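You operate a simulated robot arm through the tools that you are given. There is no shell and no other tool.

Carry out the task below with a simulated two-armed robot. There is one attempt and no reset: what you move stays moved.

## Task
Scrub the dirty oil off the grey sprocket with the wetted brush.
Fine: wet the green wash brush on the blue sponge, put it back after, set the sprocket between the green bearing block and the yellow grease press. Drop, pinch and damage nothing, leave nothing switched on. Set down upright: green wash brush. What is to be rubbed or washed off counts as gone when no trace of it is left.
Where things are to end (x, y in the base frame): grey sprocket within 0.05 m of [0.5, -0.16].

The check looks at the end state, three seconds after you hand in, the way a careful person would. Anything else that was tipped, shoved, dropped, spilled or broken makes it a failure.

## Robot
Two 7-joint arms with two-finger parallel grippers on one trunk that stands fixed in place. Base frame: the origin is at the foot of the trunk, x ahead of it, y to its left, z up; the work surface is at about z = 0.88. Lengths are in m, angles in rad, forces in N, time in s.
The left shoulder is at [0.02, 0.17, 1.278], the right one opposite. With the tool pointing down near the work surface each hand reaches from about 0.1 to 0.66 m from the base axis, measured 20 degrees to its own side. Payload 3.8 kg a hand.
The TCP of each hand is the grasp point between the finger pads, 0.03 m short of the fingertips. In the tool frame z runs along the fingers and y along their closing line. The gripper opens to 0.11 m. The fingers are 0.02 m wide and 0.01 m thick; the gripper's body (0.048 by 0.112 m) begins 0.055 m behind the TCP.
Orientation is that of the tool frame in the base frame, as [roll, pitch, yaw] about the fixed x, y, z axes, in that order (R = Rz(yaw) Ry(pitch) Rx(roll)). With the fingers straight down and closing along the base's y, the tool's x points along the base's -x, its y along +y and its z along -z.

## Interface
- The arms move only by the tool apply_moves. It takes "left_motion", "right_motion" or both (then of equal length, played together; a hand with none holds still); each is a list of rows, each a list of 2 entries, a list of its own where there are three numbers: the shift along the tool's x, y, z in units of 50 mm (1.0 is 50 mm), then the turn, a rotation vector about the tool's x, y, z in units of 8 degrees (1.0 is 8 degrees). In form: [[[x, y, z], [wx, wy, wz]], ...]. A call has 1 to 20 rows; each row shifts and turns the commanded pose from where the row before left it, along the tool's axes as they then stand. "left_grip" and "right_grip" are, for a hand that has rows, the gripper command, from -1 (shut) to 1 (fully open), values between in proportion, set as the call begins (left out, the last holds). A call with a number of a shift or a turn outside -1 to 1 is refused whole. Each row takes 0.2 s and may step no farther than 0.05 m and 0.15 rad from the row before; otherwise, or with a gripper value out of range, the whole call is refused. Where a pose cannot be reached the arm comes as near as it can. A force on the tool above 40 N (or 10 N above the force at the start of the call, whichever is more), or a blocked arm, ends the call early, and 0.2 s more pass. The fingers move at their own pace (about 0.072 m/s each) and stop on an object; they squeeze with about 31 N. The grip force told is the motor's: it shows also when the fingers shut on nothing. Time passes only in rows, and 0.2 s behind the last, so rows that do not move let the fingers close. The reply holds the time, the measured pose of the TCP, the force on the tool along the base axes, the opening and the grip force, in the units named above and with some noise, with the torque about the TCP (base axes, N m) and any sound that the robot's microphone picked up.
- Cameras (640 x 400 px; columns grow to the right, rows downward): "scene" is now at [0.0947, -0.0663, 1.4426]; the picture's right is [-0.52, -0.86, 0.00], its down [-0.45, 0.27, -0.85] and it looks along [0.73, -0.44, -0.52] (base axes); focal length 346 px, centre (320, 200). "left" rides on the left gripper at [0.072, -0.017, -0.103] in its tool frame; the picture's right is [0.23, 0.97, 0.00], its down [-0.76, 0.18, -0.62] and it looks along [-0.61, 0.14, 0.78] (tool axes); focal length 222 px, centre (320, 200). "right" rides on the right gripper at [0.072, 0.017, -0.103] in its tool frame; the picture's right is [-0.23, 0.97, 0.00], its down [-0.76, -0.18, -0.62] and it looks along [-0.61, -0.14, 0.78] (tool axes); focal length 222 px, centre (320, 200). There is no depth. A picture from a camera that has moved, and an enlarged one, comes with that camera's place and axes in the base frame and with its lens. The place of the scene camera against the robot may be out by one fixed shift of up to 0.025 m in any direction.
- get_image(camera): a new picture of that camera. The clock stands still meanwhile.
- raise_lower(by): slides the trunk up (or, below 0, down) by that many m; the arms and the scene camera ride with it, the base frame stays. It gives what a move gives, with no picture.
- aim_head(pan, tilt): turns the head with the scene camera to pan (to the left, within 1.396 rad either way) and tilt (down, from -0.506 to 1.204), counted from straight ahead of the robot. It gives what a move gives.
- close_up(camera, box): a new picture of the part [left, top, right, bottom] of that camera's present view, enlarged. The clock stands still meanwhile.
- finish_job(): hands the job in; it is judged then, once.

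Nothing tells you positions but the pictures and the camera data. Unless the task says otherwise, let go and move clear before handing in.

The tools are called after "Call:" by a JSON object that holds its "api" and its "payload". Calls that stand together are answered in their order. apply_moves: Moves the arms, as the interface text tells. Its arguments: {"type":"object","properties":{"left_motion":{"type":"array","items":{"type":"array"}},"left_grip":{"type":"number"},"right_motion":{"type":"array","items":{"type":"array"}},"right_grip":{"type":"number"}},"required":[]} The other tools are called the same way: raise_lower (by) slides the trunk up or down; aim_head (pan, tilt) turns the head that bears the scene camera; get_image (camera) takes a picture; close_up (camera, box) takes an enlarged picture of a part of a camera's view; finish_job () hands the job in.

At the start:

```text
time_s: 0.0
left_ee_pos: [0.414, -0.0813, 1.2437]
left_orientation: [-3.14, 0.0, -3.14]
left_ft_force: [0.4, 0.0, -0.4]
left_ft_torque: [-0.01, -0.02, 0.01]
left_gripper_width: 0.1103
left_grip_force: 0.0
right_ee_pos: [0.303, -0.3517, 1.1611]
right_orientation: [3.14, 0.0, 3.142]
right_ft_force: [-0.3, -0.6, -0.2]
right_ft_torque: [-0.02, 0.0, -0.01]
right_gripper_width: 0.11
right_grip_force: 0.0
trunk travel left (down, up): [-0.375, 0.195]
head pan, tilt: [-0.543, 0.552]
```

scene: 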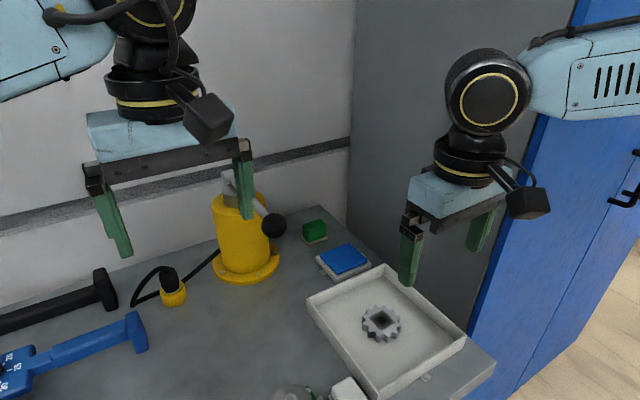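
right: 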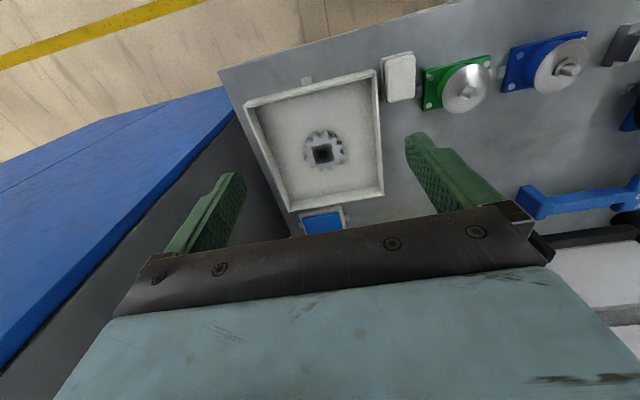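
left: 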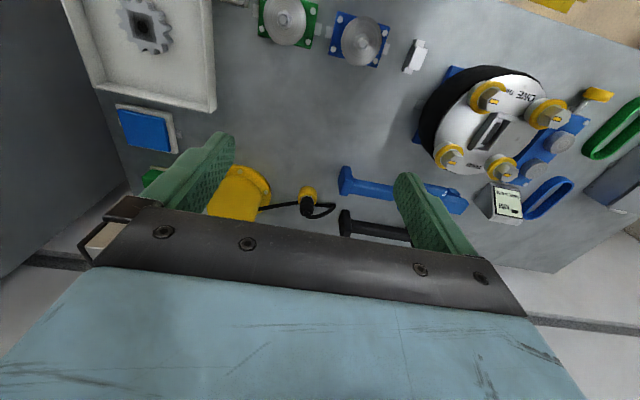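

I see a tray holding the grey sprocket, a blue sponge next to it, a small green object (likely the wash brush) beyond the sponge, a yellow press, and the green and blue bearing blocks. I will look closer before moving anything.

Call:
{"api": "close_up", "payload": {"camera": "scene", "box": [200, 160, 520, 400]}}

Call:
{"api": "close_up", "payload": {"camera": "right", "box": [220, 20, 640, 260]}}

Call:
{"api": "close_up", "payload": {"camera": "left", "box": [60, 0, 380, 220]}}

```text
1.67 times, centred on (360, 280) of scene
camera zoom: at [0.0947, -0.0663, 1.4426], right [-0.52, -0.86, 0.0], down [-0.45, 0.27, -0.85], along [0.73, -0.44, -0.52], focal length 577 px, centre (253, 67)
```

zoom: 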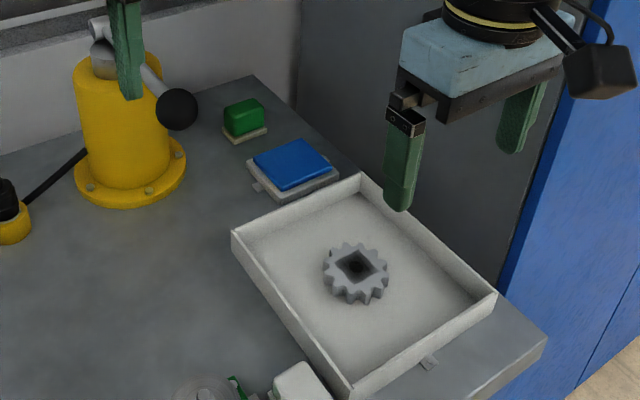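

```text
1.52 times, centred on (430, 140) of right
camera zoom: at [0.2313, -0.3338, 1.2656], right [0.23, 0.97, 0.0], down [0.76, -0.18, 0.62], along [0.61, -0.14, -0.78], focal length 338 px, centre (152, 291)
```

zoom: 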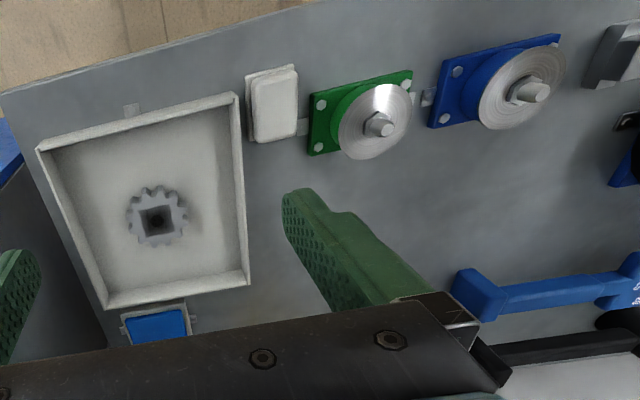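

```text
1.82 times, centred on (220, 110) of left
camera zoom: at [0.3418, -0.0979, 1.3484], right [-0.23, 0.97, 0.0], down [0.76, 0.18, 0.62], along [0.61, 0.14, -0.78], focal length 404 px, centre (502, 364)
```

zoom: 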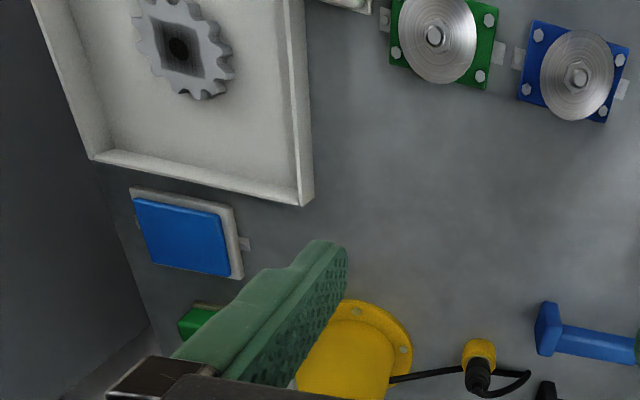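

The sprocket sits in the white tray at about (0.41, -0.37), with a blue sponge beyond it and a green block on a pale base near (0.72, -0.41). I'll pan the head to identify everything, including what the brush is.

Call:
{"api": "aim_head", "payload": {"pan": -0.5, "tilt": 0.85}}

Call:
{"api": "get_image", "payload": {"camera": "scene"}}

Call:
{"api": "aim_head", "payload": {"pan": 0.2, "tilt": 0.8}}

Call:
{"api": "get_image", "payload": {"camera": "scene"}}

Call:
{"api": "close_up", "payload": {"camera": "left", "box": [320, 0, 640, 260]}}

```text
time_s: 0.8
left_ee_pos: [0.4131, -0.0817, 1.2449]
left_orientation: [-3.141, 0.0, 3.14]
left_ft_force: [-0.2, -0.7, 0.8]
left_ft_torque: [0.01, 0.0, 0.03]
left_gripper_width: 0.1102
left_grip_force: 0.1
right_ee_pos: [0.3027, -0.3506, 1.1611]
right_orientation: [3.141, 0.001, 3.141]
right_ft_force: [0.4, 0.4, 0.3]
right_ft_torque: [-0.02, 0.03, 0.01]
right_gripper_width: 0.11
right_grip_force: 0.1
trunk travel left (down, up): [-0.375, 0.195]
head pan, tilt: [-0.499, 0.85]
```

```text
taken
camera scene: at [0.0865, -0.0573, 1.4174], right [-0.48, -0.88, 0.0], down [-0.66, 0.36, -0.66], along [0.58, -0.32, -0.75], focal length 346 px, centre (320, 200)
```

scene: 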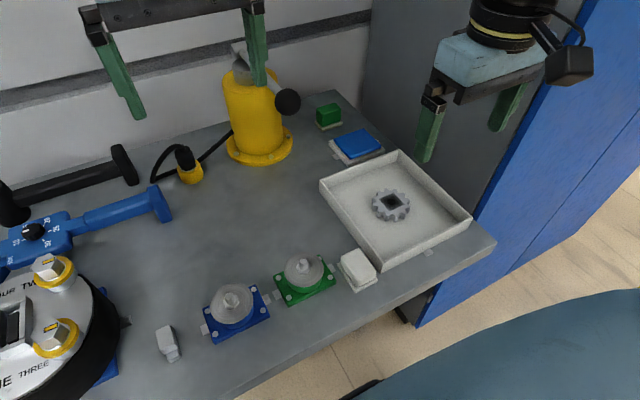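

```text
time_s: 1.9
left_ee_pos: [0.4143, -0.0803, 1.2437]
left_orientation: [3.141, 0.001, 3.141]
left_ft_force: [-0.6, -0.1, 0.8]
left_ft_torque: [-0.01, 0.01, -0.01]
left_gripper_width: 0.1102
left_grip_force: 0.1
right_ee_pos: [0.3034, -0.3512, 1.162]
right_orientation: [3.141, 0.0, -3.141]
right_ft_force: [0.7, -0.2, 0.6]
right_ft_torque: [0.02, 0.0, -0.01]
right_gripper_width: 0.1098
right_grip_force: 0.0
trunk travel left (down, up): [-0.375, 0.195]
head pan, tilt: [0.201, 0.799]
```

```text
taken
camera scene: at [0.097, -0.0038, 1.4213], right [0.2, -0.98, 0.0], down [-0.7, -0.14, -0.7], along [0.68, 0.14, -0.72], focal length 346 px, centre (320, 200)
```

scene: 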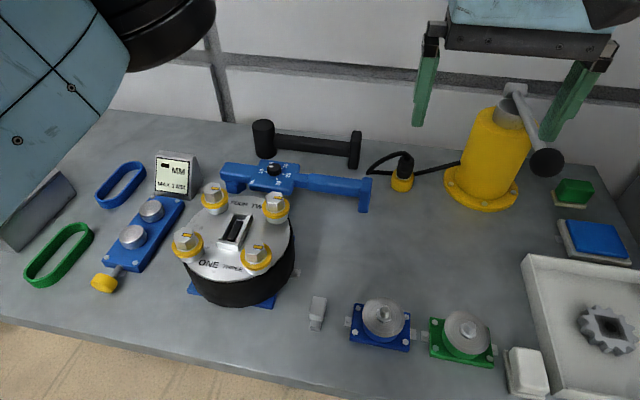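

```text
1.54 times, centred on (480, 130) of left
camera zoom: at [0.3418, -0.0979, 1.3484], right [-0.23, 0.97, 0.0], down [0.76, 0.18, 0.62], along [0.61, 0.14, -0.78], focal length 342 px, centre (74, 308)
```

zoom: 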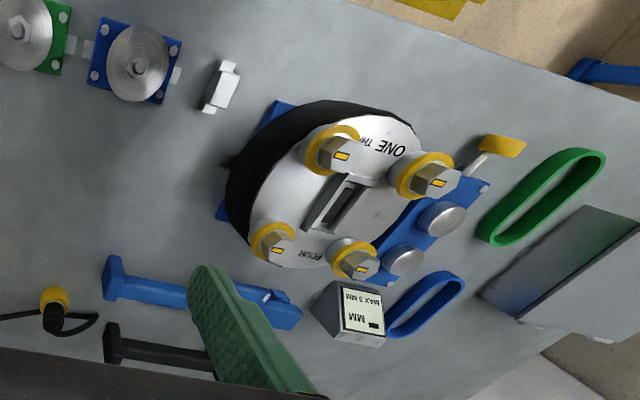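

The green block on pale bristles beyond the sponge is the wash brush; the green bearing block is at the near edge, with the sprocket in the tray to its right. I'll move the right hand forward at height so its wrist camera can see the brush, sponge and sprocket closely.

Call:
{"api": "apply_moves", "payload": {"right_motion": [[[-1, 0, 0], [0, 0, 0]], [[-1, 0, 0], [0, 0, 0]], [[-1, 0, 0], [0, 0, 0]]]}}

Call:
{"api": "get_image", "payload": {"camera": "right"}}

```text
time_s: 2.7
left_ee_pos: [0.4171, -0.0815, 1.2432]
left_orientation: [-3.14, 0.001, -3.141]
left_ft_force: [0.4, 0.4, -0.6]
left_ft_torque: [-0.02, 0.04, -0.02]
left_gripper_width: 0.1101
left_grip_force: 0.0
right_ee_pos: [0.4553, -0.3488, 1.1594]
right_orientation: [3.141, -0.001, 3.141]
right_ft_force: [0.0, -0.7, -1.7]
right_ft_torque: [0.01, 0.03, -0.01]
right_gripper_width: 0.1099
right_grip_force: 0.1
trunk travel left (down, up): [-0.375, 0.195]
head pan, tilt: [0.201, 0.799]
```

```text
taken
camera right: at [0.385, -0.3321, 1.2641], right [0.23, 0.97, 0.0], down [0.76, -0.18, 0.62], along [0.61, -0.14, -0.78], focal length 222 px, centre (320, 200)
```

right: 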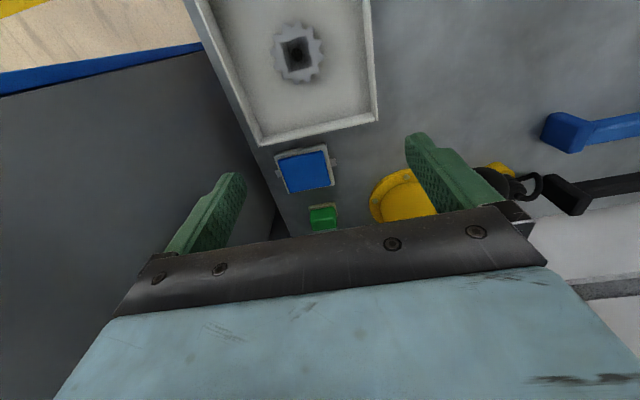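

Call:
{"api": "close_up", "payload": {"camera": "right", "box": [220, 110, 440, 250]}}

Call:
{"api": "close_up", "payload": {"camera": "right", "box": [200, 0, 400, 130]}}

```text
2.86 times, centred on (330, 180) of right
camera zoom: at [0.385, -0.3321, 1.2641], right [0.23, 0.97, 0.0], down [0.76, -0.18, 0.62], along [0.61, -0.14, -0.78], focal length 635 px, centre (291, 257)
```

zoom: 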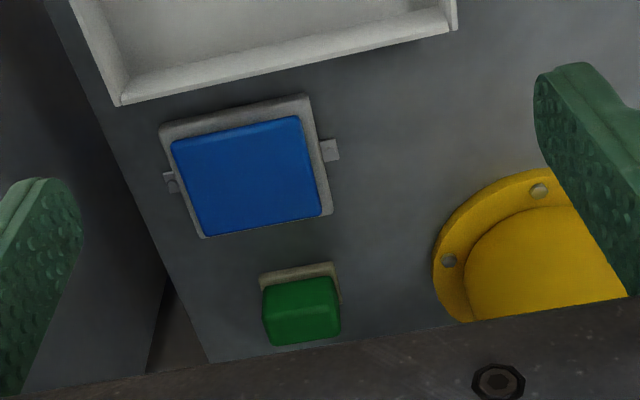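

```text
3.08 times, centred on (300, 65) of right
camera zoom: at [0.385, -0.3321, 1.2641], right [0.23, 0.97, 0.0], down [0.76, -0.18, 0.62], along [0.61, -0.14, -0.78], focal length 684 px, centre (382, 615)
```

zoom: 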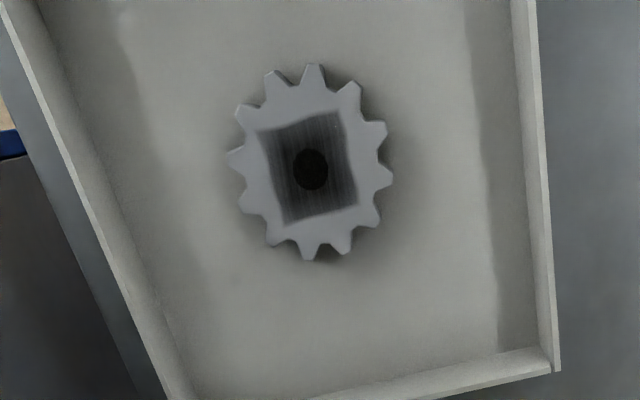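

The dirt is a dark square patch on the sprocket's top face at about (0.41, -0.37); the sponge is near (0.59, -0.41) and the brush near (0.71, -0.40). The brush is far out, so I'll test how far the right hand reaches at a safe height.

Call:
{"api": "apply_moves", "payload": {"right_motion": [[[-0.8, -0.2, 0.1], [0, 0, 0]], [[-0.8, -0.2, 0.1], [0, 0, 0]], [[-0.8, -0.2, 0.1], [0, 0, 0]], [[-0.8, -0.2, 0.1], [0, 0, 0]], [[-0.8, -0.2, 0.1], [0, 0, 0]]]}}

Call:
{"api": "get_image", "payload": {"camera": "right"}}

Call:
{"api": "get_image", "payload": {"camera": "scene"}}

```text
time_s: 3.9
left_ee_pos: [0.4132, -0.0817, 1.2449]
left_orientation: [3.142, -0.001, 3.141]
left_ft_force: [0.6, -0.7, 0.1]
left_ft_torque: [-0.02, 0.02, 0.04]
left_gripper_width: 0.1099
left_grip_force: 0.1
right_ee_pos: [0.5827, -0.3996, 1.1448]
right_orientation: [-3.141, 0.001, 3.141]
right_ft_force: [0.7, -0.1, 0.2]
right_ft_torque: [0.03, 0.05, 0.0]
right_gripper_width: 0.1099
right_grip_force: 0.0
right hand out of reach, approached as far as the arm can: row 4, 5
trunk travel left (down, up): [-0.375, 0.195]
head pan, tilt: [0.201, 0.799]
```

```text
taken
camera right: at [0.5118, -0.3825, 1.2482], right [0.23, 0.97, 0.0], down [0.76, -0.18, 0.62], along [0.61, -0.14, -0.78], focal length 222 px, centre (320, 200)
```

right: 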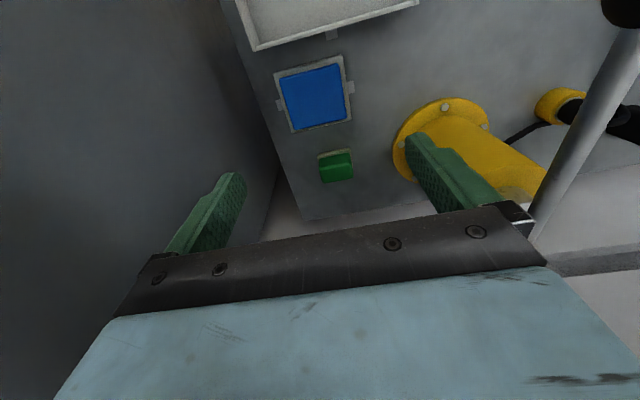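

```text
taken
camera scene: at [0.0978, -0.0036, 1.4213], right [0.2, -0.98, 0.0], down [-0.7, -0.14, -0.7], along [0.68, 0.14, -0.72], focal length 346 px, centre (320, 200)
```

scene: 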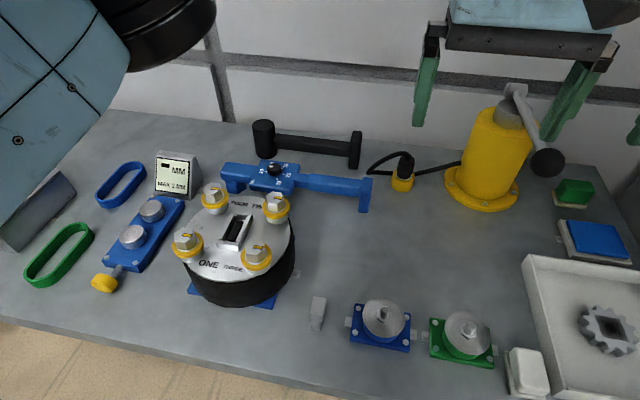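

The right arm tops out at x≈0.58 at this height with the tool vertical; the brush triangulates to about (0.704, -0.399). I'll zoom in on the brush and press, then lower the trunk to gain reach.

Call:
{"api": "close_up", "payload": {"camera": "right", "box": [260, 40, 420, 140]}}

Call:
{"api": "close_up", "payload": {"camera": "right", "box": [260, 110, 420, 210]}}

Call:
{"api": "close_up", "payload": {"camera": "scene", "box": [430, 60, 640, 200]}}

Call:
{"api": "close_up", "payload": {"camera": "right", "box": [480, 0, 640, 240]}}

```text
4.00 times, centred on (340, 90) of right
camera zoom: at [0.5118, -0.3825, 1.2482], right [0.23, 0.97, 0.0], down [0.76, -0.18, 0.62], along [0.61, -0.14, -0.78], focal length 888 px, centre (240, 640)
```

zoom: 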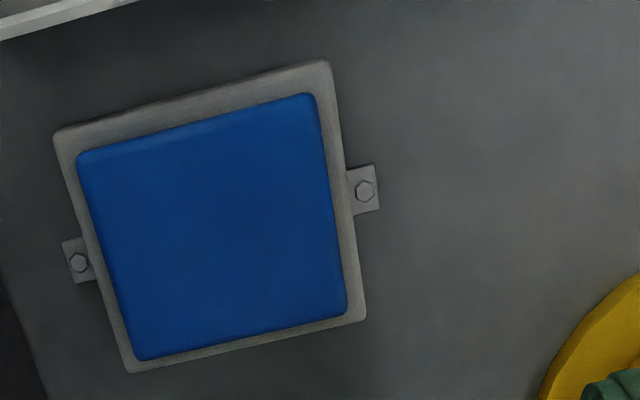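

```text
4.00 times, centred on (340, 160) of right
camera zoom: at [0.5118, -0.3825, 1.2482], right [0.23, 0.97, 0.0], down [0.76, -0.18, 0.62], along [0.61, -0.14, -0.78], focal length 888 px, centre (240, 360)
```

zoom: 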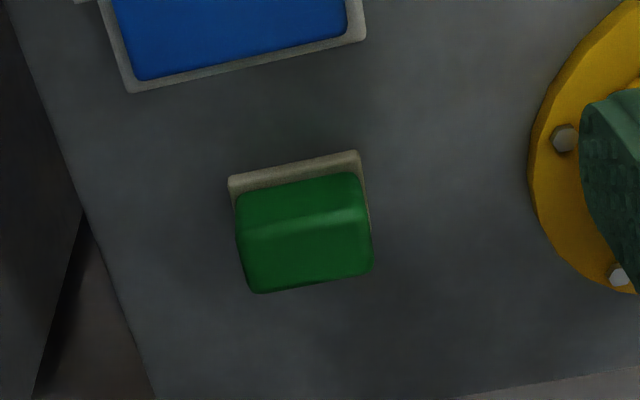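

```text
2.86 times, centred on (535, 130) of scene
camera zoom: at [0.0978, -0.0036, 1.4213], right [0.2, -0.98, 0.0], down [-0.7, -0.14, -0.7], along [0.68, 0.14, -0.72], focal length 989 px, centre (-294, 400)
```

zoom: 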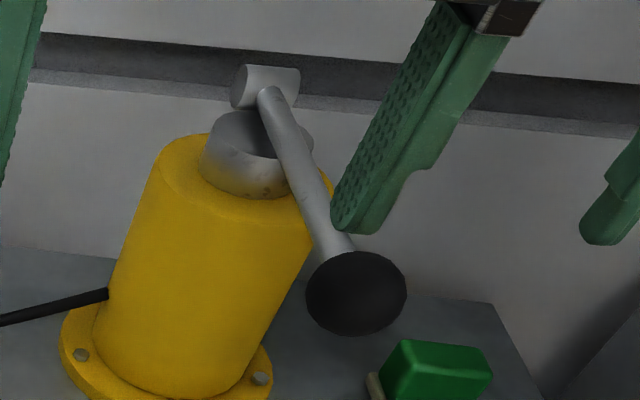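

```text
1.67 times, centred on (560, 120) of right
camera zoom: at [0.5118, -0.3825, 1.2482], right [0.23, 0.97, 0.0], down [0.76, -0.18, 0.62], along [0.61, -0.14, -0.78], focal length 370 px, centre (-80, 333)
```

zoom: 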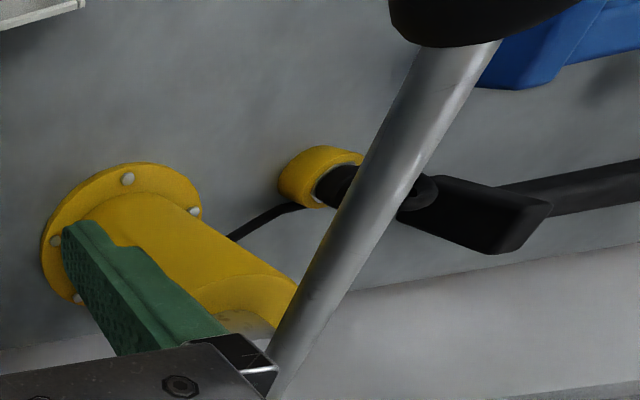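

The brush is axis-aligned, roughly 0.03 (x) by 0.055 (y) by 0.05 tall at (0.71, -0.40), and needs a forward-tilted tool to reach. I'll tilt the right hand forward about its closing line, staying high, and check the pose.

Call:
{"api": "apply_moves", "payload": {"right_motion": [[[0, 0, 0], [0, -1, 0]], [[0, 0, 0], [0, -1, 0]], [[0, 0, 0], [0, -1, 0]], [[0, 0, 0], [0, -1, 0]]]}}

Call:
{"api": "get_image", "payload": {"camera": "right"}}

```text
time_s: 4.9
left_ee_pos: [0.4132, -0.0813, 1.2444]
left_orientation: [-3.141, -0.001, 3.14]
left_ft_force: [0.6, -0.1, -0.1]
left_ft_torque: [-0.01, 0.01, -0.01]
left_gripper_width: 0.1102
left_grip_force: 0.1
right_ee_pos: [0.5811, -0.3986, 1.1447]
right_orientation: [3.138, 0.561, 3.14]
right_ft_force: [-0.5, 0.2, 0.5]
right_ft_torque: [-0.01, -0.02, 0.0]
right_gripper_width: 0.1098
right_grip_force: 0.0
trunk travel left (down, up): [-0.375, 0.195]
head pan, tilt: [0.201, 0.799]
```

```text
taken
camera right: at [0.4659, -0.3822, 1.1951], right [0.19, 0.97, 0.12], down [0.31, -0.18, 0.93], along [0.93, -0.14, -0.34], focal length 222 px, centre (320, 200)
```

right: 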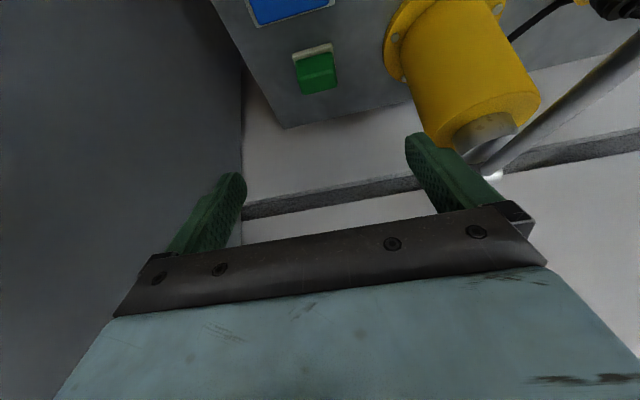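

The tilt works (pitch 0.56) and the command picks up from the measured pose. I'll zoom on the brush from this angle to fix its dimensions and height.

Call:
{"api": "close_up", "payload": {"camera": "right", "box": [250, 0, 410, 100]}}

Call:
{"api": "aim_head", "payload": {"pan": -0.55, "tilt": 0.6}}

Call:
{"api": "get_image", "payload": {"camera": "scene"}}

```text
4.00 times, centred on (330, 50) of right
camera zoom: at [0.4659, -0.3822, 1.1951], right [0.19, 0.97, 0.12], down [0.31, -0.18, 0.93], along [0.93, -0.14, -0.34], focal length 888 px, centre (280, 800)
```

zoom: 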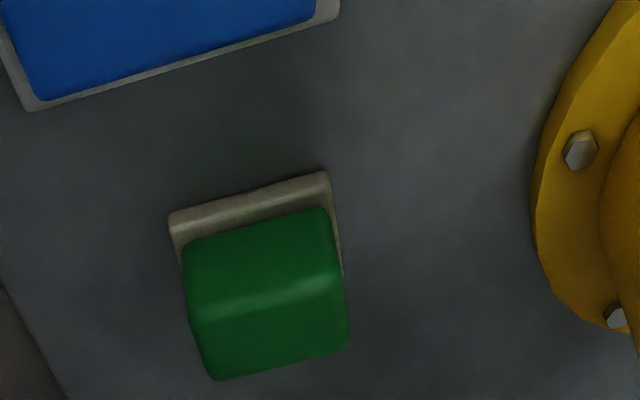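

```text
time_s: 6.0
left_ee_pos: [0.4142, -0.0817, 1.2446]
left_orientation: [-3.141, -0.002, 3.141]
left_ft_force: [0.2, 0.0, -0.6]
left_ft_torque: [0.05, -0.02, 0.01]
left_gripper_width: 0.1101
left_grip_force: 0.1
right_ee_pos: [0.5811, -0.4006, 1.1449]
right_orientation: [-3.141, 0.558, -3.141]
right_ft_force: [0.0, -0.2, -0.2]
right_ft_torque: [0.02, 0.05, 0.0]
right_gripper_width: 0.1101
right_grip_force: 0.0
trunk travel left (down, up): [-0.375, 0.195]
head pan, tilt: [-0.55, 0.6]
```

```text
taken
camera scene: at [0.0933, -0.066, 1.4382], right [-0.52, -0.85, 0.0], down [-0.48, 0.3, -0.82], along [0.7, -0.43, -0.57], focal length 346 px, centre (320, 200)
```

scene: 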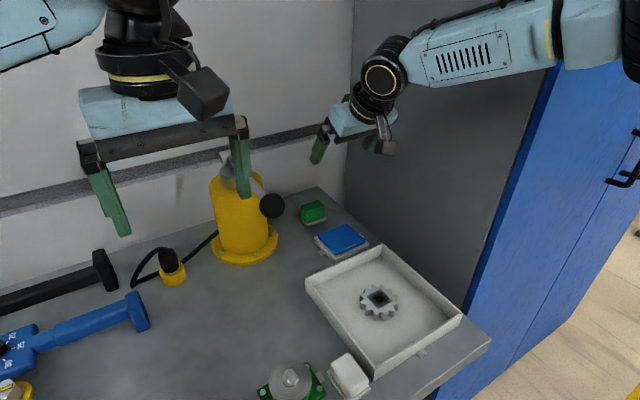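

The arm is well clear of the press lever and cabinet. I'll lower the trunk by 0.1 m, which gives reach and a flatter side view of the brush.

Call:
{"api": "raise_lower", "payload": {"by": -0.1}}

Call:
{"api": "get_image", "payload": {"camera": "right"}}

Call:
{"api": "get_image", "payload": {"camera": "scene"}}

```text
time_s: 7.3
left_ee_pos: [0.4139, -0.081, 1.1442]
left_orientation: [-3.141, -0.001, 3.141]
left_ft_force: [0.2, -0.3, 0.7]
left_ft_torque: [0.0, -0.01, -0.02]
left_gripper_width: 0.1101
left_grip_force: 0.1
right_ee_pos: [0.5826, -0.399, 1.0447]
right_orientation: [3.141, 0.558, 3.14]
right_ft_force: [-0.4, 0.1, 0.1]
right_ft_torque: [0.02, 0.03, 0.03]
right_gripper_width: 0.1101
right_grip_force: 0.1
trunk travel left (down, up): [-0.275, 0.295]
head pan, tilt: [-0.55, 0.6]
```

```text
taken
camera right: at [0.4661, -0.3824, 1.0955], right [0.19, 0.97, 0.12], down [0.32, -0.18, 0.93], along [0.93, -0.14, -0.34], focal length 222 px, centre (320, 200)
```

right: 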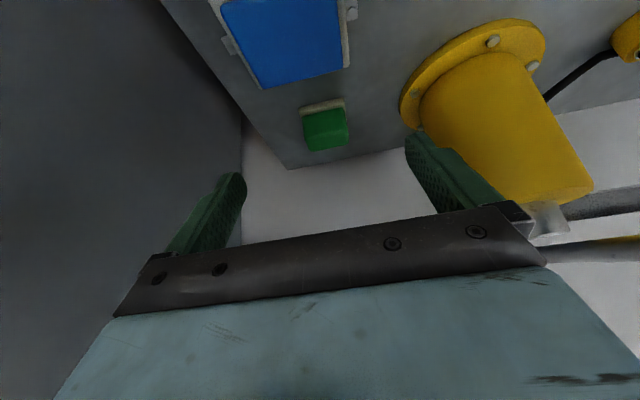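

```text
taken
camera scene: at [0.0931, -0.0659, 1.3383], right [-0.52, -0.85, 0.0], down [-0.48, 0.3, -0.83], along [0.7, -0.43, -0.56], focal length 346 px, centre (320, 200)
```

scene: 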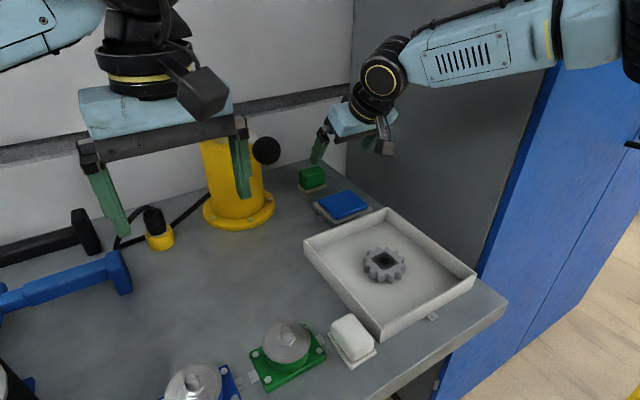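

Call:
{"api": "close_up", "payload": {"camera": "right", "box": [270, 70, 398, 150]}}

Call:
{"api": "close_up", "payload": {"camera": "scene", "box": [270, 140, 398, 220]}}

```text
5.00 times, centred on (334, 110) of right
camera zoom: at [0.4661, -0.3824, 1.0955], right [0.19, 0.97, 0.12], down [0.32, -0.18, 0.93], along [0.93, -0.14, -0.34], focal length 1111 px, centre (250, 650)
```

zoom: 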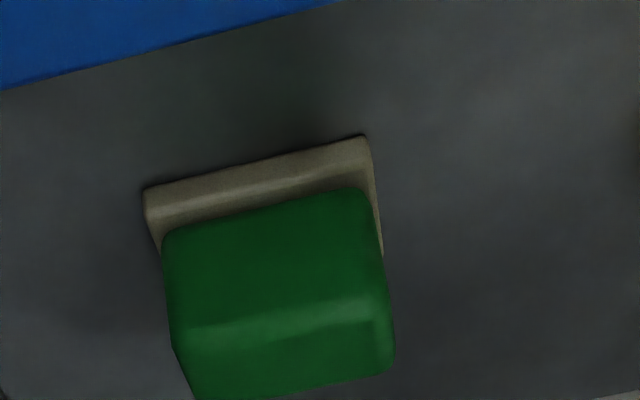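

```text
5.00 times, centred on (334, 180) of scene
camera zoom: at [0.0931, -0.0659, 1.3383], right [-0.52, -0.85, 0.0], down [-0.48, 0.3, -0.83], along [0.7, -0.43, -0.56], focal length 1730 px, centre (250, 300)
```

zoom: 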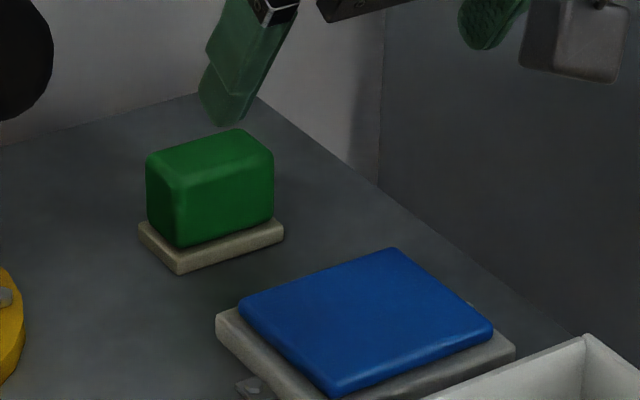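

The brush resolves to a green block (0.053 in y, 0.028 in x, z 0.89–0.927) on a pale 0.04×0.058 bristle pad, centred near (0.714, -0.400). I'll move the right hand to a pre-grasp point back along the tool axis and check for reach.

Call:
{"api": "apply_moves", "payload": {"right_motion": [[[-0.26, 0, 0.45], [0, 0, 0]], [[-0.26, 0, 0.45], [0, 0, 0]], [[-0.26, 0, 0.45], [0, 0, 0]]]}}

Call:
{"api": "get_image", "payload": {"camera": "right"}}

Call:
{"api": "get_image", "payload": {"camera": "scene"}}

```text
time_s: 8.1
left_ee_pos: [0.4141, -0.0813, 1.1438]
left_orientation: [3.141, 0.0, -3.141]
left_ft_force: [1.0, 0.6, -0.4]
left_ft_torque: [-0.02, 0.02, 0.01]
left_gripper_width: 0.1102
left_grip_force: 0.0
right_ee_pos: [0.6509, -0.3989, 1.0079]
right_orientation: [-3.141, 0.557, 3.141]
right_ft_force: [0.5, -0.6, -0.2]
right_ft_torque: [-0.03, 0.04, -0.04]
right_gripper_width: 0.1102
right_grip_force: 0.1
trunk travel left (down, up): [-0.275, 0.295]
head pan, tilt: [-0.55, 0.6]
```

```text
taken
camera right: at [0.5354, -0.3817, 1.0581], right [0.19, 0.97, 0.12], down [0.32, -0.18, 0.93], along [0.93, -0.14, -0.34], focal length 222 px, centre (320, 200)
```

right: 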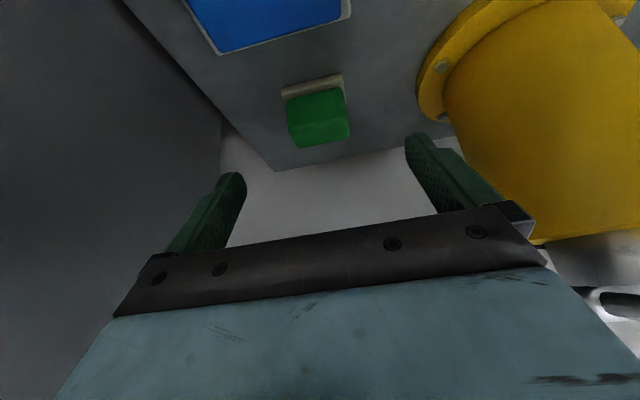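

```text
taken
camera scene: at [0.0939, -0.0657, 1.3382], right [-0.52, -0.85, 0.0], down [-0.48, 0.3, -0.82], along [0.7, -0.43, -0.57], focal length 346 px, centre (320, 200)
```

scene: 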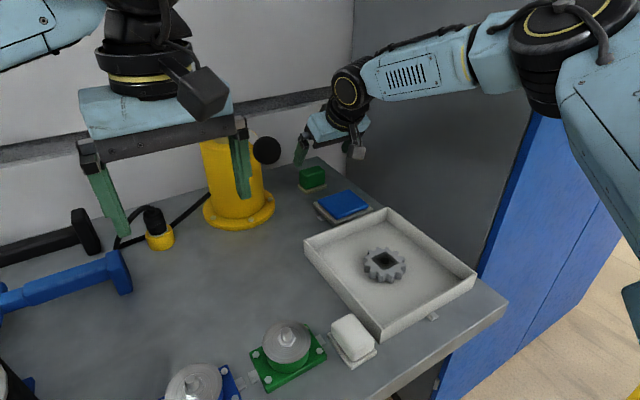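

Pre-grasp pose reached without reach limits. I'll zoom once more to check the lateral alignment of brush and fingers.

Call:
{"api": "close_up", "payload": {"camera": "right", "box": [256, 60, 384, 160]}}

```text
4.00 times, centred on (320, 110) of right
camera zoom: at [0.5354, -0.3817, 1.0581], right [0.19, 0.97, 0.12], down [0.32, -0.18, 0.93], along [0.93, -0.14, -0.34], focal length 888 px, centre (320, 560)
```

zoom: 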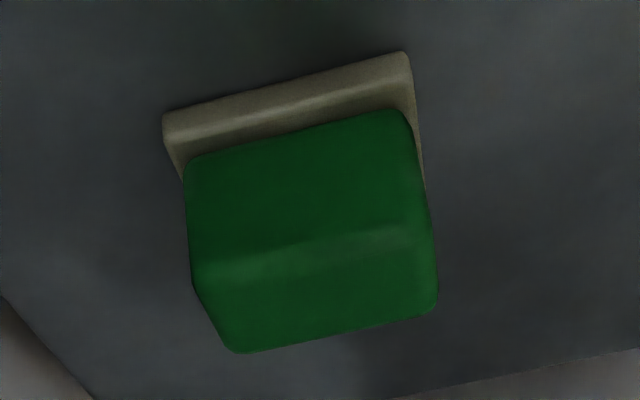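

Brush base edges come out at y -0.4305 to -0.3714 and near edge x = 0.6945, aligned with the base axes. I'll advance along the tool axis most of the way, fingers open.

Call:
{"api": "apply_moves", "payload": {"right_motion": [[[-0.01, -0.01, 0.5], [0, 0, 0]], [[-0.01, -0.01, 0.5], [0, 0, 0]], [[-0.01, -0.01, 0.4], [0, 0, 0]]], "right_grip": 1}}

Call:
{"api": "get_image", "payload": {"camera": "right"}}

Call:
{"api": "close_up", "payload": {"camera": "scene", "box": [240, 100, 440, 225]}}

```text
time_s: 8.9
left_ee_pos: [0.4135, -0.0813, 1.1447]
left_orientation: [3.141, 0.0, 3.14]
left_ft_force: [0.0, -0.2, -0.7]
left_ft_torque: [0.01, 0.0, -0.03]
left_gripper_width: 0.1102
left_grip_force: 0.0
right_ee_pos: [0.6511, -0.4025, 0.9665]
right_orientation: [-3.141, 0.559, 3.141]
right_ft_force: [-0.7, -0.9, 0.1]
right_ft_torque: [-0.01, -0.02, -0.02]
right_gripper_width: 0.1098
right_grip_force: 0.1
right hand out of reach, approached as far as the arm can: row 1, 2, 3
trunk travel left (down, up): [-0.275, 0.295]
head pan, tilt: [-0.55, 0.6]
```

```text
taken
camera right: at [0.5363, -0.3854, 1.0176], right [0.19, 0.97, 0.12], down [0.31, -0.18, 0.93], along [0.93, -0.14, -0.34], focal length 222 px, centre (320, 200)
```

right: 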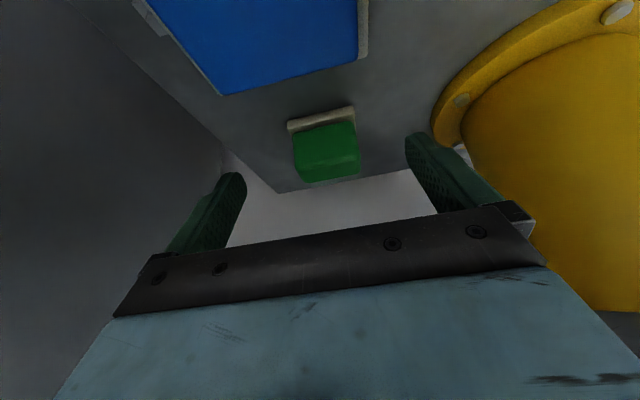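

```text
3.20 times, centred on (340, 162) of scene
camera zoom: at [0.0936, -0.0658, 1.3382], right [-0.52, -0.85, 0.0], down [-0.48, 0.3, -0.82], along [0.7, -0.43, -0.57], focal length 1108 px, centre (256, 320)
```

zoom: 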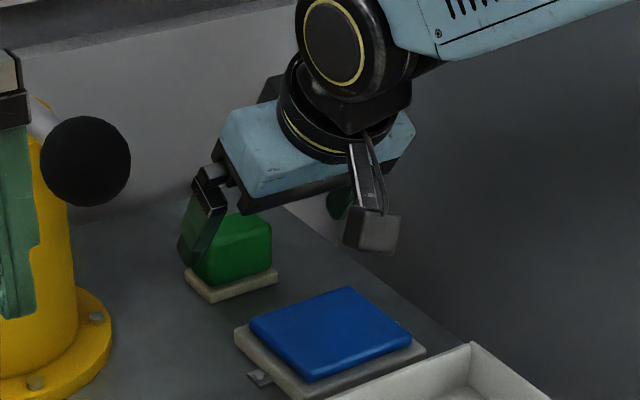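

The hand stopped short at x=0.651, reported out of reach, so the arm posture is limiting. I'll look at the whole right arm to see whether the elbow is straight or still bent.

Call:
{"api": "aim_head", "payload": {"pan": -1.1, "tilt": 0.35}}

Call:
{"api": "get_image", "payload": {"camera": "scene"}}

```text
time_s: 9.9
left_ee_pos: [0.4133, -0.0813, 1.1442]
left_orientation: [-3.141, 0.0, 3.141]
left_ft_force: [0.0, -0.5, -0.2]
left_ft_torque: [-0.02, -0.03, 0.01]
left_gripper_width: 0.1102
left_grip_force: 0.1
right_ee_pos: [0.6507, -0.4022, 0.9677]
right_orientation: [-3.141, 0.561, 3.139]
right_ft_force: [0.8, -0.4, 0.7]
right_ft_torque: [-0.02, 0.02, 0.02]
right_gripper_width: 0.1096
right_grip_force: 0.0
trunk travel left (down, up): [-0.275, 0.295]
head pan, tilt: [-1.1, 0.351]
```

```text
taken
camera scene: at [0.0602, -0.1028, 1.3609], right [-0.89, -0.45, 0.0], down [-0.16, 0.31, -0.94], along [0.43, -0.84, -0.34], focal length 346 px, centre (320, 200)
```

scene: 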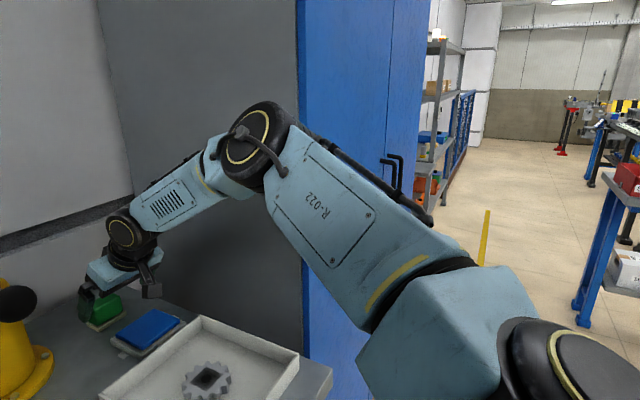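

The elbow is still clearly bent, so this looks like a posture limit rather than full extension. I'll back up a little, add 8° tilt, and try going forward again at a safe height to learn what limits it.

Call:
{"api": "apply_moves", "payload": {"right_motion": [[[-0.3, 0, -0.6], [0, 0, 0]], [[-0.3, 0, -0.6], [0, 0, 0]], [[0, 0, 0], [0, -1, 0]]]}}

```text
time_s: 10.7
left_ee_pos: [0.414, -0.0819, 1.1442]
left_orientation: [-3.141, 0.0, -3.141]
left_ft_force: [0.2, 0.5, 0.0]
left_ft_torque: [0.03, -0.03, 0.0]
left_gripper_width: 0.1102
left_grip_force: 0.0
right_ee_pos: [0.6442, -0.4024, 1.0361]
right_orientation: [3.141, 0.701, 3.141]
right_ft_force: [0.1, 0.1, -0.6]
right_ft_torque: [0.01, -0.03, -0.03]
right_gripper_width: 0.1098
right_grip_force: 0.1
trunk travel left (down, up): [-0.275, 0.295]
head pan, tilt: [-1.1, 0.351]
```

Now at 40° tilt and z=1.036. I'll push straight forward in small steps to see the reach limit here.

Call:
{"api": "apply_moves", "payload": {"right_motion": [[[-0.306, 0, 0.257], [0, 0, 0]], [[-0.306, 0, 0.257], [0, 0, 0]], [[-0.306, 0, 0.257], [0, 0, 0]]]}}

Call:
{"api": "get_image", "payload": {"camera": "scene"}}

```text
time_s: 11.5
left_ee_pos: [0.4148, -0.0815, 1.1454]
left_orientation: [3.141, 0.0, -3.141]
left_ft_force: [-0.2, -1.0, -0.6]
left_ft_torque: [0.05, -0.02, -0.01]
left_gripper_width: 0.1101
left_grip_force: 0.0
right_ee_pos: [0.6932, -0.4006, 1.0346]
right_orientation: [-3.141, 0.7, 3.139]
right_ft_force: [-0.3, -0.2, -0.9]
right_ft_torque: [0.0, -0.02, 0.01]
right_gripper_width: 0.1099
right_grip_force: 0.1
right hand out of reach, approached as far as the arm can: row 3
trunk travel left (down, up): [-0.275, 0.295]
head pan, tilt: [-1.1, 0.351]
```

```text
taken
camera scene: at [0.0598, -0.1031, 1.361], right [-0.89, -0.45, 0.0], down [-0.16, 0.31, -0.94], along [0.43, -0.84, -0.34], focal length 346 px, centre (320, 200)
```

scene: 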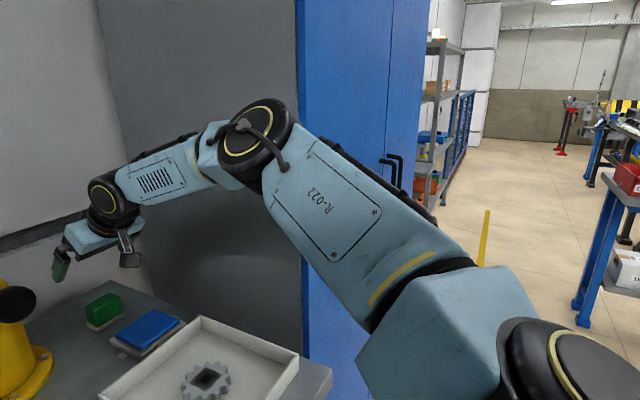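

With 40° tilt I reach x=0.69 at z=1.03; about 50° of tilt with a lower trunk should reach the brush, but the wrist camera would hang low over the sponge. I'll back off, level the tool, and test turning the hand 180° about its axis so the camera ends up on top.

Call:
{"api": "apply_moves", "payload": {"right_motion": [[[0, 0, -0.8], [0, 0, 0]], [[0, 0, -0.8], [0, 0, 0]], [[0, 0, -0.8], [0, 0, 0]], [[0, 0, -0.4], [0, 1, 0]], [[0, 0, 0], [0, 1, 0]], [[0, 0, 0], [0, 1, 0]], [[0.4, 0, 0], [0, 1, 0]], [[0.4, 0, 0], [0, 1, 0]]]}}

```text
time_s: 13.3
left_ee_pos: [0.4138, -0.0806, 1.1436]
left_orientation: [3.141, 0.0, 3.14]
left_ft_force: [1.0, 0.2, 0.0]
left_ft_torque: [0.02, -0.01, 0.02]
left_gripper_width: 0.1099
left_grip_force: 0.0
right_ee_pos: [0.5659, -0.4012, 1.1318]
right_orientation: [3.14, 0.0, -3.142]
right_ft_force: [0.0, -0.2, -0.5]
right_ft_torque: [-0.01, -0.02, 0.01]
right_gripper_width: 0.11
right_grip_force: 0.0
trunk travel left (down, up): [-0.275, 0.295]
head pan, tilt: [-1.1, 0.351]
```

The tool is level at (0.566, -0.401, 1.132). I'll pull back to x≈0.48 and start turning the hand about its own axis.

Call:
{"api": "apply_moves", "payload": {"right_motion": [[[0.85, 0, 0], [0, 0, 0]], [[0.85, 0, 0], [0, 0, 0]], [[0, 0, 0], [0, 0, 1]], [[0, 0, 0], [0, 0, 1]], [[0, 0, 0], [0, 0, 1]], [[0, 0, 0], [0, 0, 1]], [[0, 0, 0], [0, 0, 1]], [[0, 0, 0], [0, 0, 1]], [[0, 0, 0], [0, 0, 1]], [[0, 0, 0], [0, 0, 1]], [[0, 0, 0], [0, 0, 1]], [[0, 0, 0], [0, 0, 1]], [[0, 0, 0], [0, 0, 1]]]}}

Call:
{"api": "get_image", "payload": {"camera": "scene"}}

```text
time_s: 16.1
left_ee_pos: [0.4144, -0.0817, 1.1441]
left_orientation: [-3.141, 0.0, -3.141]
left_ft_force: [-0.7, -1.1, -0.8]
left_ft_torque: [0.02, 0.02, 0.01]
left_gripper_width: 0.1099
left_grip_force: 0.2
right_ee_pos: [0.4808, -0.4018, 1.1345]
right_orientation: [3.14, 0.0, 1.603]
right_ft_force: [0.7, 0.3, -0.2]
right_ft_torque: [0.03, 0.01, -0.02]
right_gripper_width: 0.11
right_grip_force: 0.0
trunk travel left (down, up): [-0.275, 0.295]
head pan, tilt: [-1.1, 0.351]
```

```text
taken
camera scene: at [0.0601, -0.1028, 1.361], right [-0.89, -0.45, 0.0], down [-0.16, 0.31, -0.94], along [0.43, -0.84, -0.34], focal length 346 px, centre (320, 200)
```

scene: 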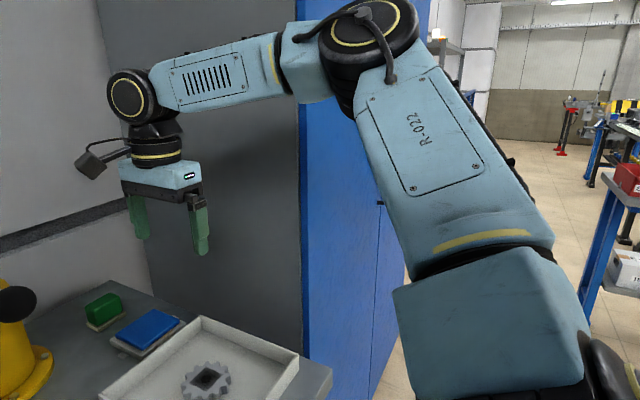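

The wrist turned 88° with no limit reported. I'll continue to the full 180°.

Call:
{"api": "apply_moves", "payload": {"right_motion": [[[0, 0, 0], [0, 0, 1]], [[0, 0, 0], [0, 0, 1]], [[0, 0, 0], [0, 0, 1]], [[0, 0, 0], [0, 0, 1]], [[0, 0, 0], [0, 0, 1]], [[0, 0, 0], [0, 0, 1]], [[0, 0, 0], [0, 0, 1]], [[0, 0, 0], [0, 0, 1]], [[0, 0, 0], [0, 0, 1]], [[0, 0, 0], [0, 0, 1]], [[0, 0, 0], [0, 0, 1]], [[0, 0, 0], [0, 0, 0.48]]]}}

Call:
{"api": "get_image", "payload": {"camera": "scene"}}

Call:
{"api": "get_image", "payload": {"camera": "right"}}

```text
time_s: 18.7
left_ee_pos: [0.4153, -0.0808, 1.1437]
left_orientation: [3.141, 0.0, -3.14]
left_ft_force: [-0.1, 0.7, -0.2]
left_ft_torque: [0.01, 0.01, 0.0]
left_gripper_width: 0.1099
left_grip_force: 0.1
right_ee_pos: [0.4838, -0.4641, 1.1344]
right_orientation: [-3.136, -0.002, 0.006]
right_ft_force: [0.4, 0.0, 1.6]
right_ft_torque: [-0.03, 0.05, 0.05]
right_gripper_width: 0.11
right_grip_force: 0.0
right hand out of reach, approached as far as the arm can: row 11, 12
trunk travel left (down, up): [-0.275, 0.295]
head pan, tilt: [-1.1, 0.351]
```

```text
taken
camera scene: at [0.0601, -0.1023, 1.361], right [-0.89, -0.45, 0.0], down [-0.16, 0.31, -0.94], along [0.43, -0.84, -0.34], focal length 346 px, centre (320, 200)
```

scene: 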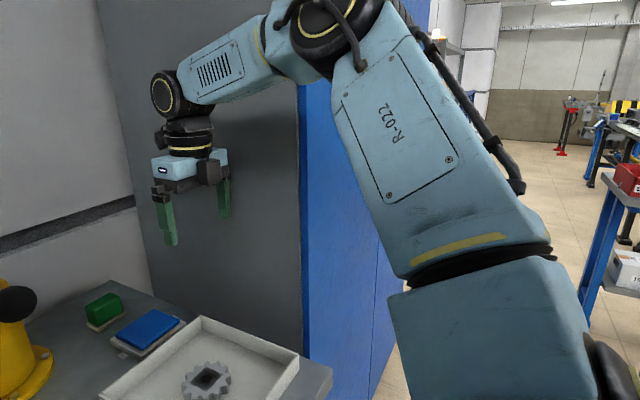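

```text
taken
camera right: at [0.5563, -0.4812, 1.2382], right [-0.22, -0.98, 0.0], down [-0.76, 0.17, 0.62], along [-0.61, 0.14, -0.78], focal length 222 px, centre (320, 200)
```

right: 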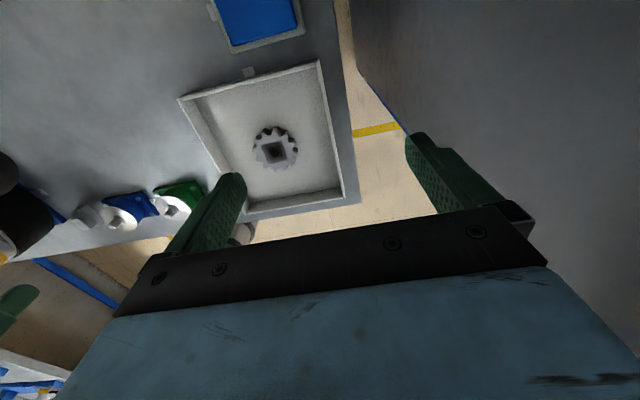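

The full flip hits a wrist limit (the hand drifted in y), so I'll undo it and instead use a ~45° tilt with the camera below, gripping with the finger ends, at a lower trunk height. First I turn the hand back.

Call:
{"api": "apply_moves", "payload": {"right_motion": [[[0, 0, 0], [0, 0, -1]], [[0, 0, 0], [0, 0, -1]], [[0, 0, 0], [0, 0, -1]], [[0, 0, 0], [0, 0, -1]], [[0, 0, 0], [0, 0, -1]], [[0, 0, 0], [0, 0, -1]], [[0, 0, 0], [0, 0, -1]], [[0, 0, 0], [0, 0, -1]], [[0, 0, 0], [0, 0, -1]], [[0, 0, 0], [0, 0, -1]], [[0, 0, 0], [0, 0, -1]], [[0, 0, 0], [0, 0, -0.54]]]}}

Call:
{"api": "apply_moves", "payload": {"right_motion": [[[0, 0, 0], [0, 0, -1]], [[0, 0, 0], [0, 0, -1]], [[0, 0, 0], [0, 0, -1]], [[0, 0, 0], [0, 0, -1]], [[0, 0, 0], [0, 0, -1]], [[0, 0, 0], [0, 0, -1]], [[0, 0, 0], [0, 0, -1]], [[0, 0, 0], [0, 0, -1]], [[0, 0, 0], [0, 0, -1]], [[0, 0, 0], [0, 0, -1]], [[0, 0, 0], [0, 0, -1]]]}}

```text
time_s: 21.3
left_ee_pos: [0.4129, -0.0805, 1.1433]
left_orientation: [3.141, -0.001, -3.142]
left_ft_force: [0.0, 0.2, -0.8]
left_ft_torque: [0.03, 0.0, -0.02]
left_gripper_width: 0.11
left_grip_force: 0.1
right_ee_pos: [0.4821, -0.4634, 1.1331]
right_orientation: [-3.141, 0.001, 1.616]
right_ft_force: [0.6, 0.2, 0.0]
right_ft_torque: [0.0, -0.02, -0.04]
right_gripper_width: 0.11
right_grip_force: 0.1
trunk travel left (down, up): [-0.275, 0.295]
head pan, tilt: [-1.1, 0.351]
```

```text
time_s: 23.7
left_ee_pos: [0.4128, -0.0808, 1.1437]
left_orientation: [3.141, 0.0, 3.141]
left_ft_force: [0.1, -0.4, 0.1]
left_ft_torque: [-0.03, 0.02, -0.01]
left_gripper_width: 0.1101
left_grip_force: 0.1
right_ee_pos: [0.4839, -0.4652, 1.133]
right_orientation: [3.141, 0.001, -3.129]
right_ft_force: [0.1, -0.7, -0.2]
right_ft_torque: [0.0, 0.0, -0.02]
right_gripper_width: 0.1102
right_grip_force: 0.1
trunk travel left (down, up): [-0.275, 0.295]
head pan, tilt: [-1.1, 0.351]
```

I'm back to the original orientation. Now I'll realign y to -0.401, move forward, tilt to 45°, and then lower the trunk 0.12 m.

Call:
{"api": "apply_moves", "payload": {"right_motion": [[[-0.5, 0.427, 0], [0, 0, 0.09]], [[-0.5, 0.427, 0], [0, 0, 0]], [[-0.5, 0.427, 0], [0, 0, 0]], [[0, 0, 0], [0, -0.94, 0]], [[0, 0, 0], [0, -0.94, 0]], [[0, 0, 0], [0, -0.94, 0]], [[0, 0, 0], [0, -0.94, 0]], [[0, 0, 0], [0, -0.94, 0]], [[0, 0, 0], [0, -0.93, 0]]]}}

Call:
{"api": "raise_lower", "payload": {"by": -0.1}}

Call:
{"api": "aim_head", "payload": {"pan": -0.6, "tilt": 0.5}}

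Call:
{"api": "get_image", "payload": {"camera": "scene"}}

Call:
{"api": "get_image", "payload": {"camera": "right"}}

```text
time_s: 25.7
left_ee_pos: [0.4137, -0.0821, 1.1425]
left_orientation: [3.141, 0.0, 3.139]
left_ft_force: [0.7, 0.0, -0.2]
left_ft_torque: [0.02, 0.01, -0.01]
left_gripper_width: 0.1099
left_grip_force: 0.1
right_ee_pos: [0.5567, -0.3997, 1.1332]
right_orientation: [3.14, 0.79, 3.135]
right_ft_force: [-1.0, 0.6, 1.1]
right_ft_torque: [0.03, 0.01, 0.02]
right_gripper_width: 0.1102
right_grip_force: 0.1
trunk travel left (down, up): [-0.275, 0.295]
head pan, tilt: [-1.1, 0.351]
```

```text
time_s: 27.0
left_ee_pos: [0.4136, -0.0807, 1.0434]
left_orientation: [-3.14, 0.0, -3.142]
left_ft_force: [-0.7, 0.4, 0.4]
left_ft_torque: [-0.04, 0.02, 0.01]
left_gripper_width: 0.1099
left_grip_force: 0.1
right_ee_pos: [0.5572, -0.3995, 1.0333]
right_orientation: [-3.142, 0.786, 3.137]
right_ft_force: [0.0, -0.7, 0.3]
right_ft_torque: [-0.03, 0.01, 0.0]
right_gripper_width: 0.11
right_grip_force: 0.0
trunk travel left (down, up): [-0.175, 0.395]
head pan, tilt: [-1.1, 0.351]
```

```text
time_s: 27.9
left_ee_pos: [0.4137, -0.0817, 1.0446]
left_orientation: [-3.142, 0.0, -3.14]
left_ft_force: [0.3, 0.0, -0.2]
left_ft_torque: [-0.02, 0.0, 0.0]
left_gripper_width: 0.1102
left_grip_force: 0.0
right_ee_pos: [0.5576, -0.4006, 1.0332]
right_orientation: [-3.141, 0.784, 3.137]
right_ft_force: [-0.6, 1.1, -0.1]
right_ft_torque: [-0.02, -0.02, 0.01]
right_gripper_width: 0.11
right_grip_force: 0.1
trunk travel left (down, up): [-0.175, 0.395]
head pan, tilt: [-0.6, 0.499]
```

```text
taken
camera scene: at [0.0929, -0.0713, 1.2473], right [-0.57, -0.82, 0.0], down [-0.39, 0.27, -0.88], along [0.72, -0.5, -0.48], focal length 346 px, centre (320, 200)
```

scene: 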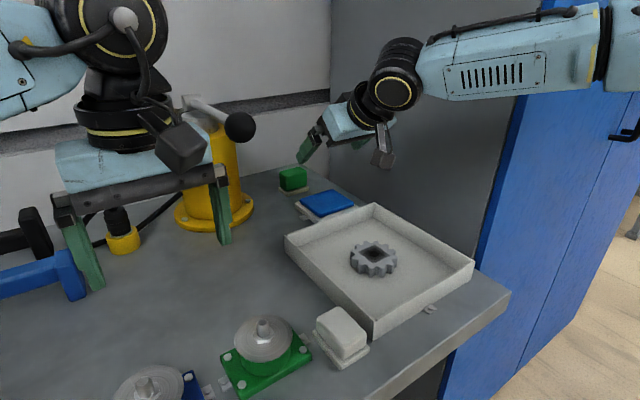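

```text
taken
camera right: at [0.4342, -0.3829, 1.0561], right [0.17, 0.97, 0.16], down [0.1, -0.18, 0.98], along [0.98, -0.15, -0.12], focal length 222 px, centre (320, 200)
```

right: 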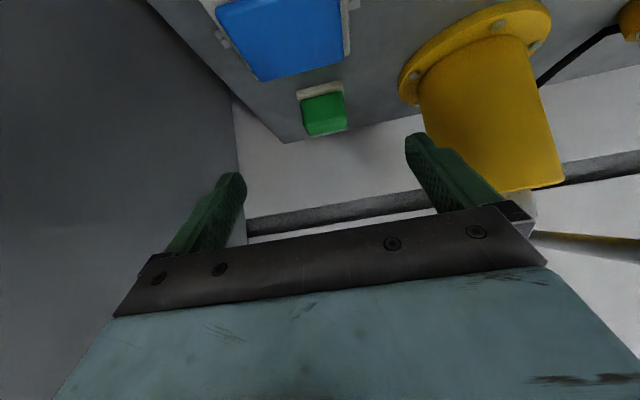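

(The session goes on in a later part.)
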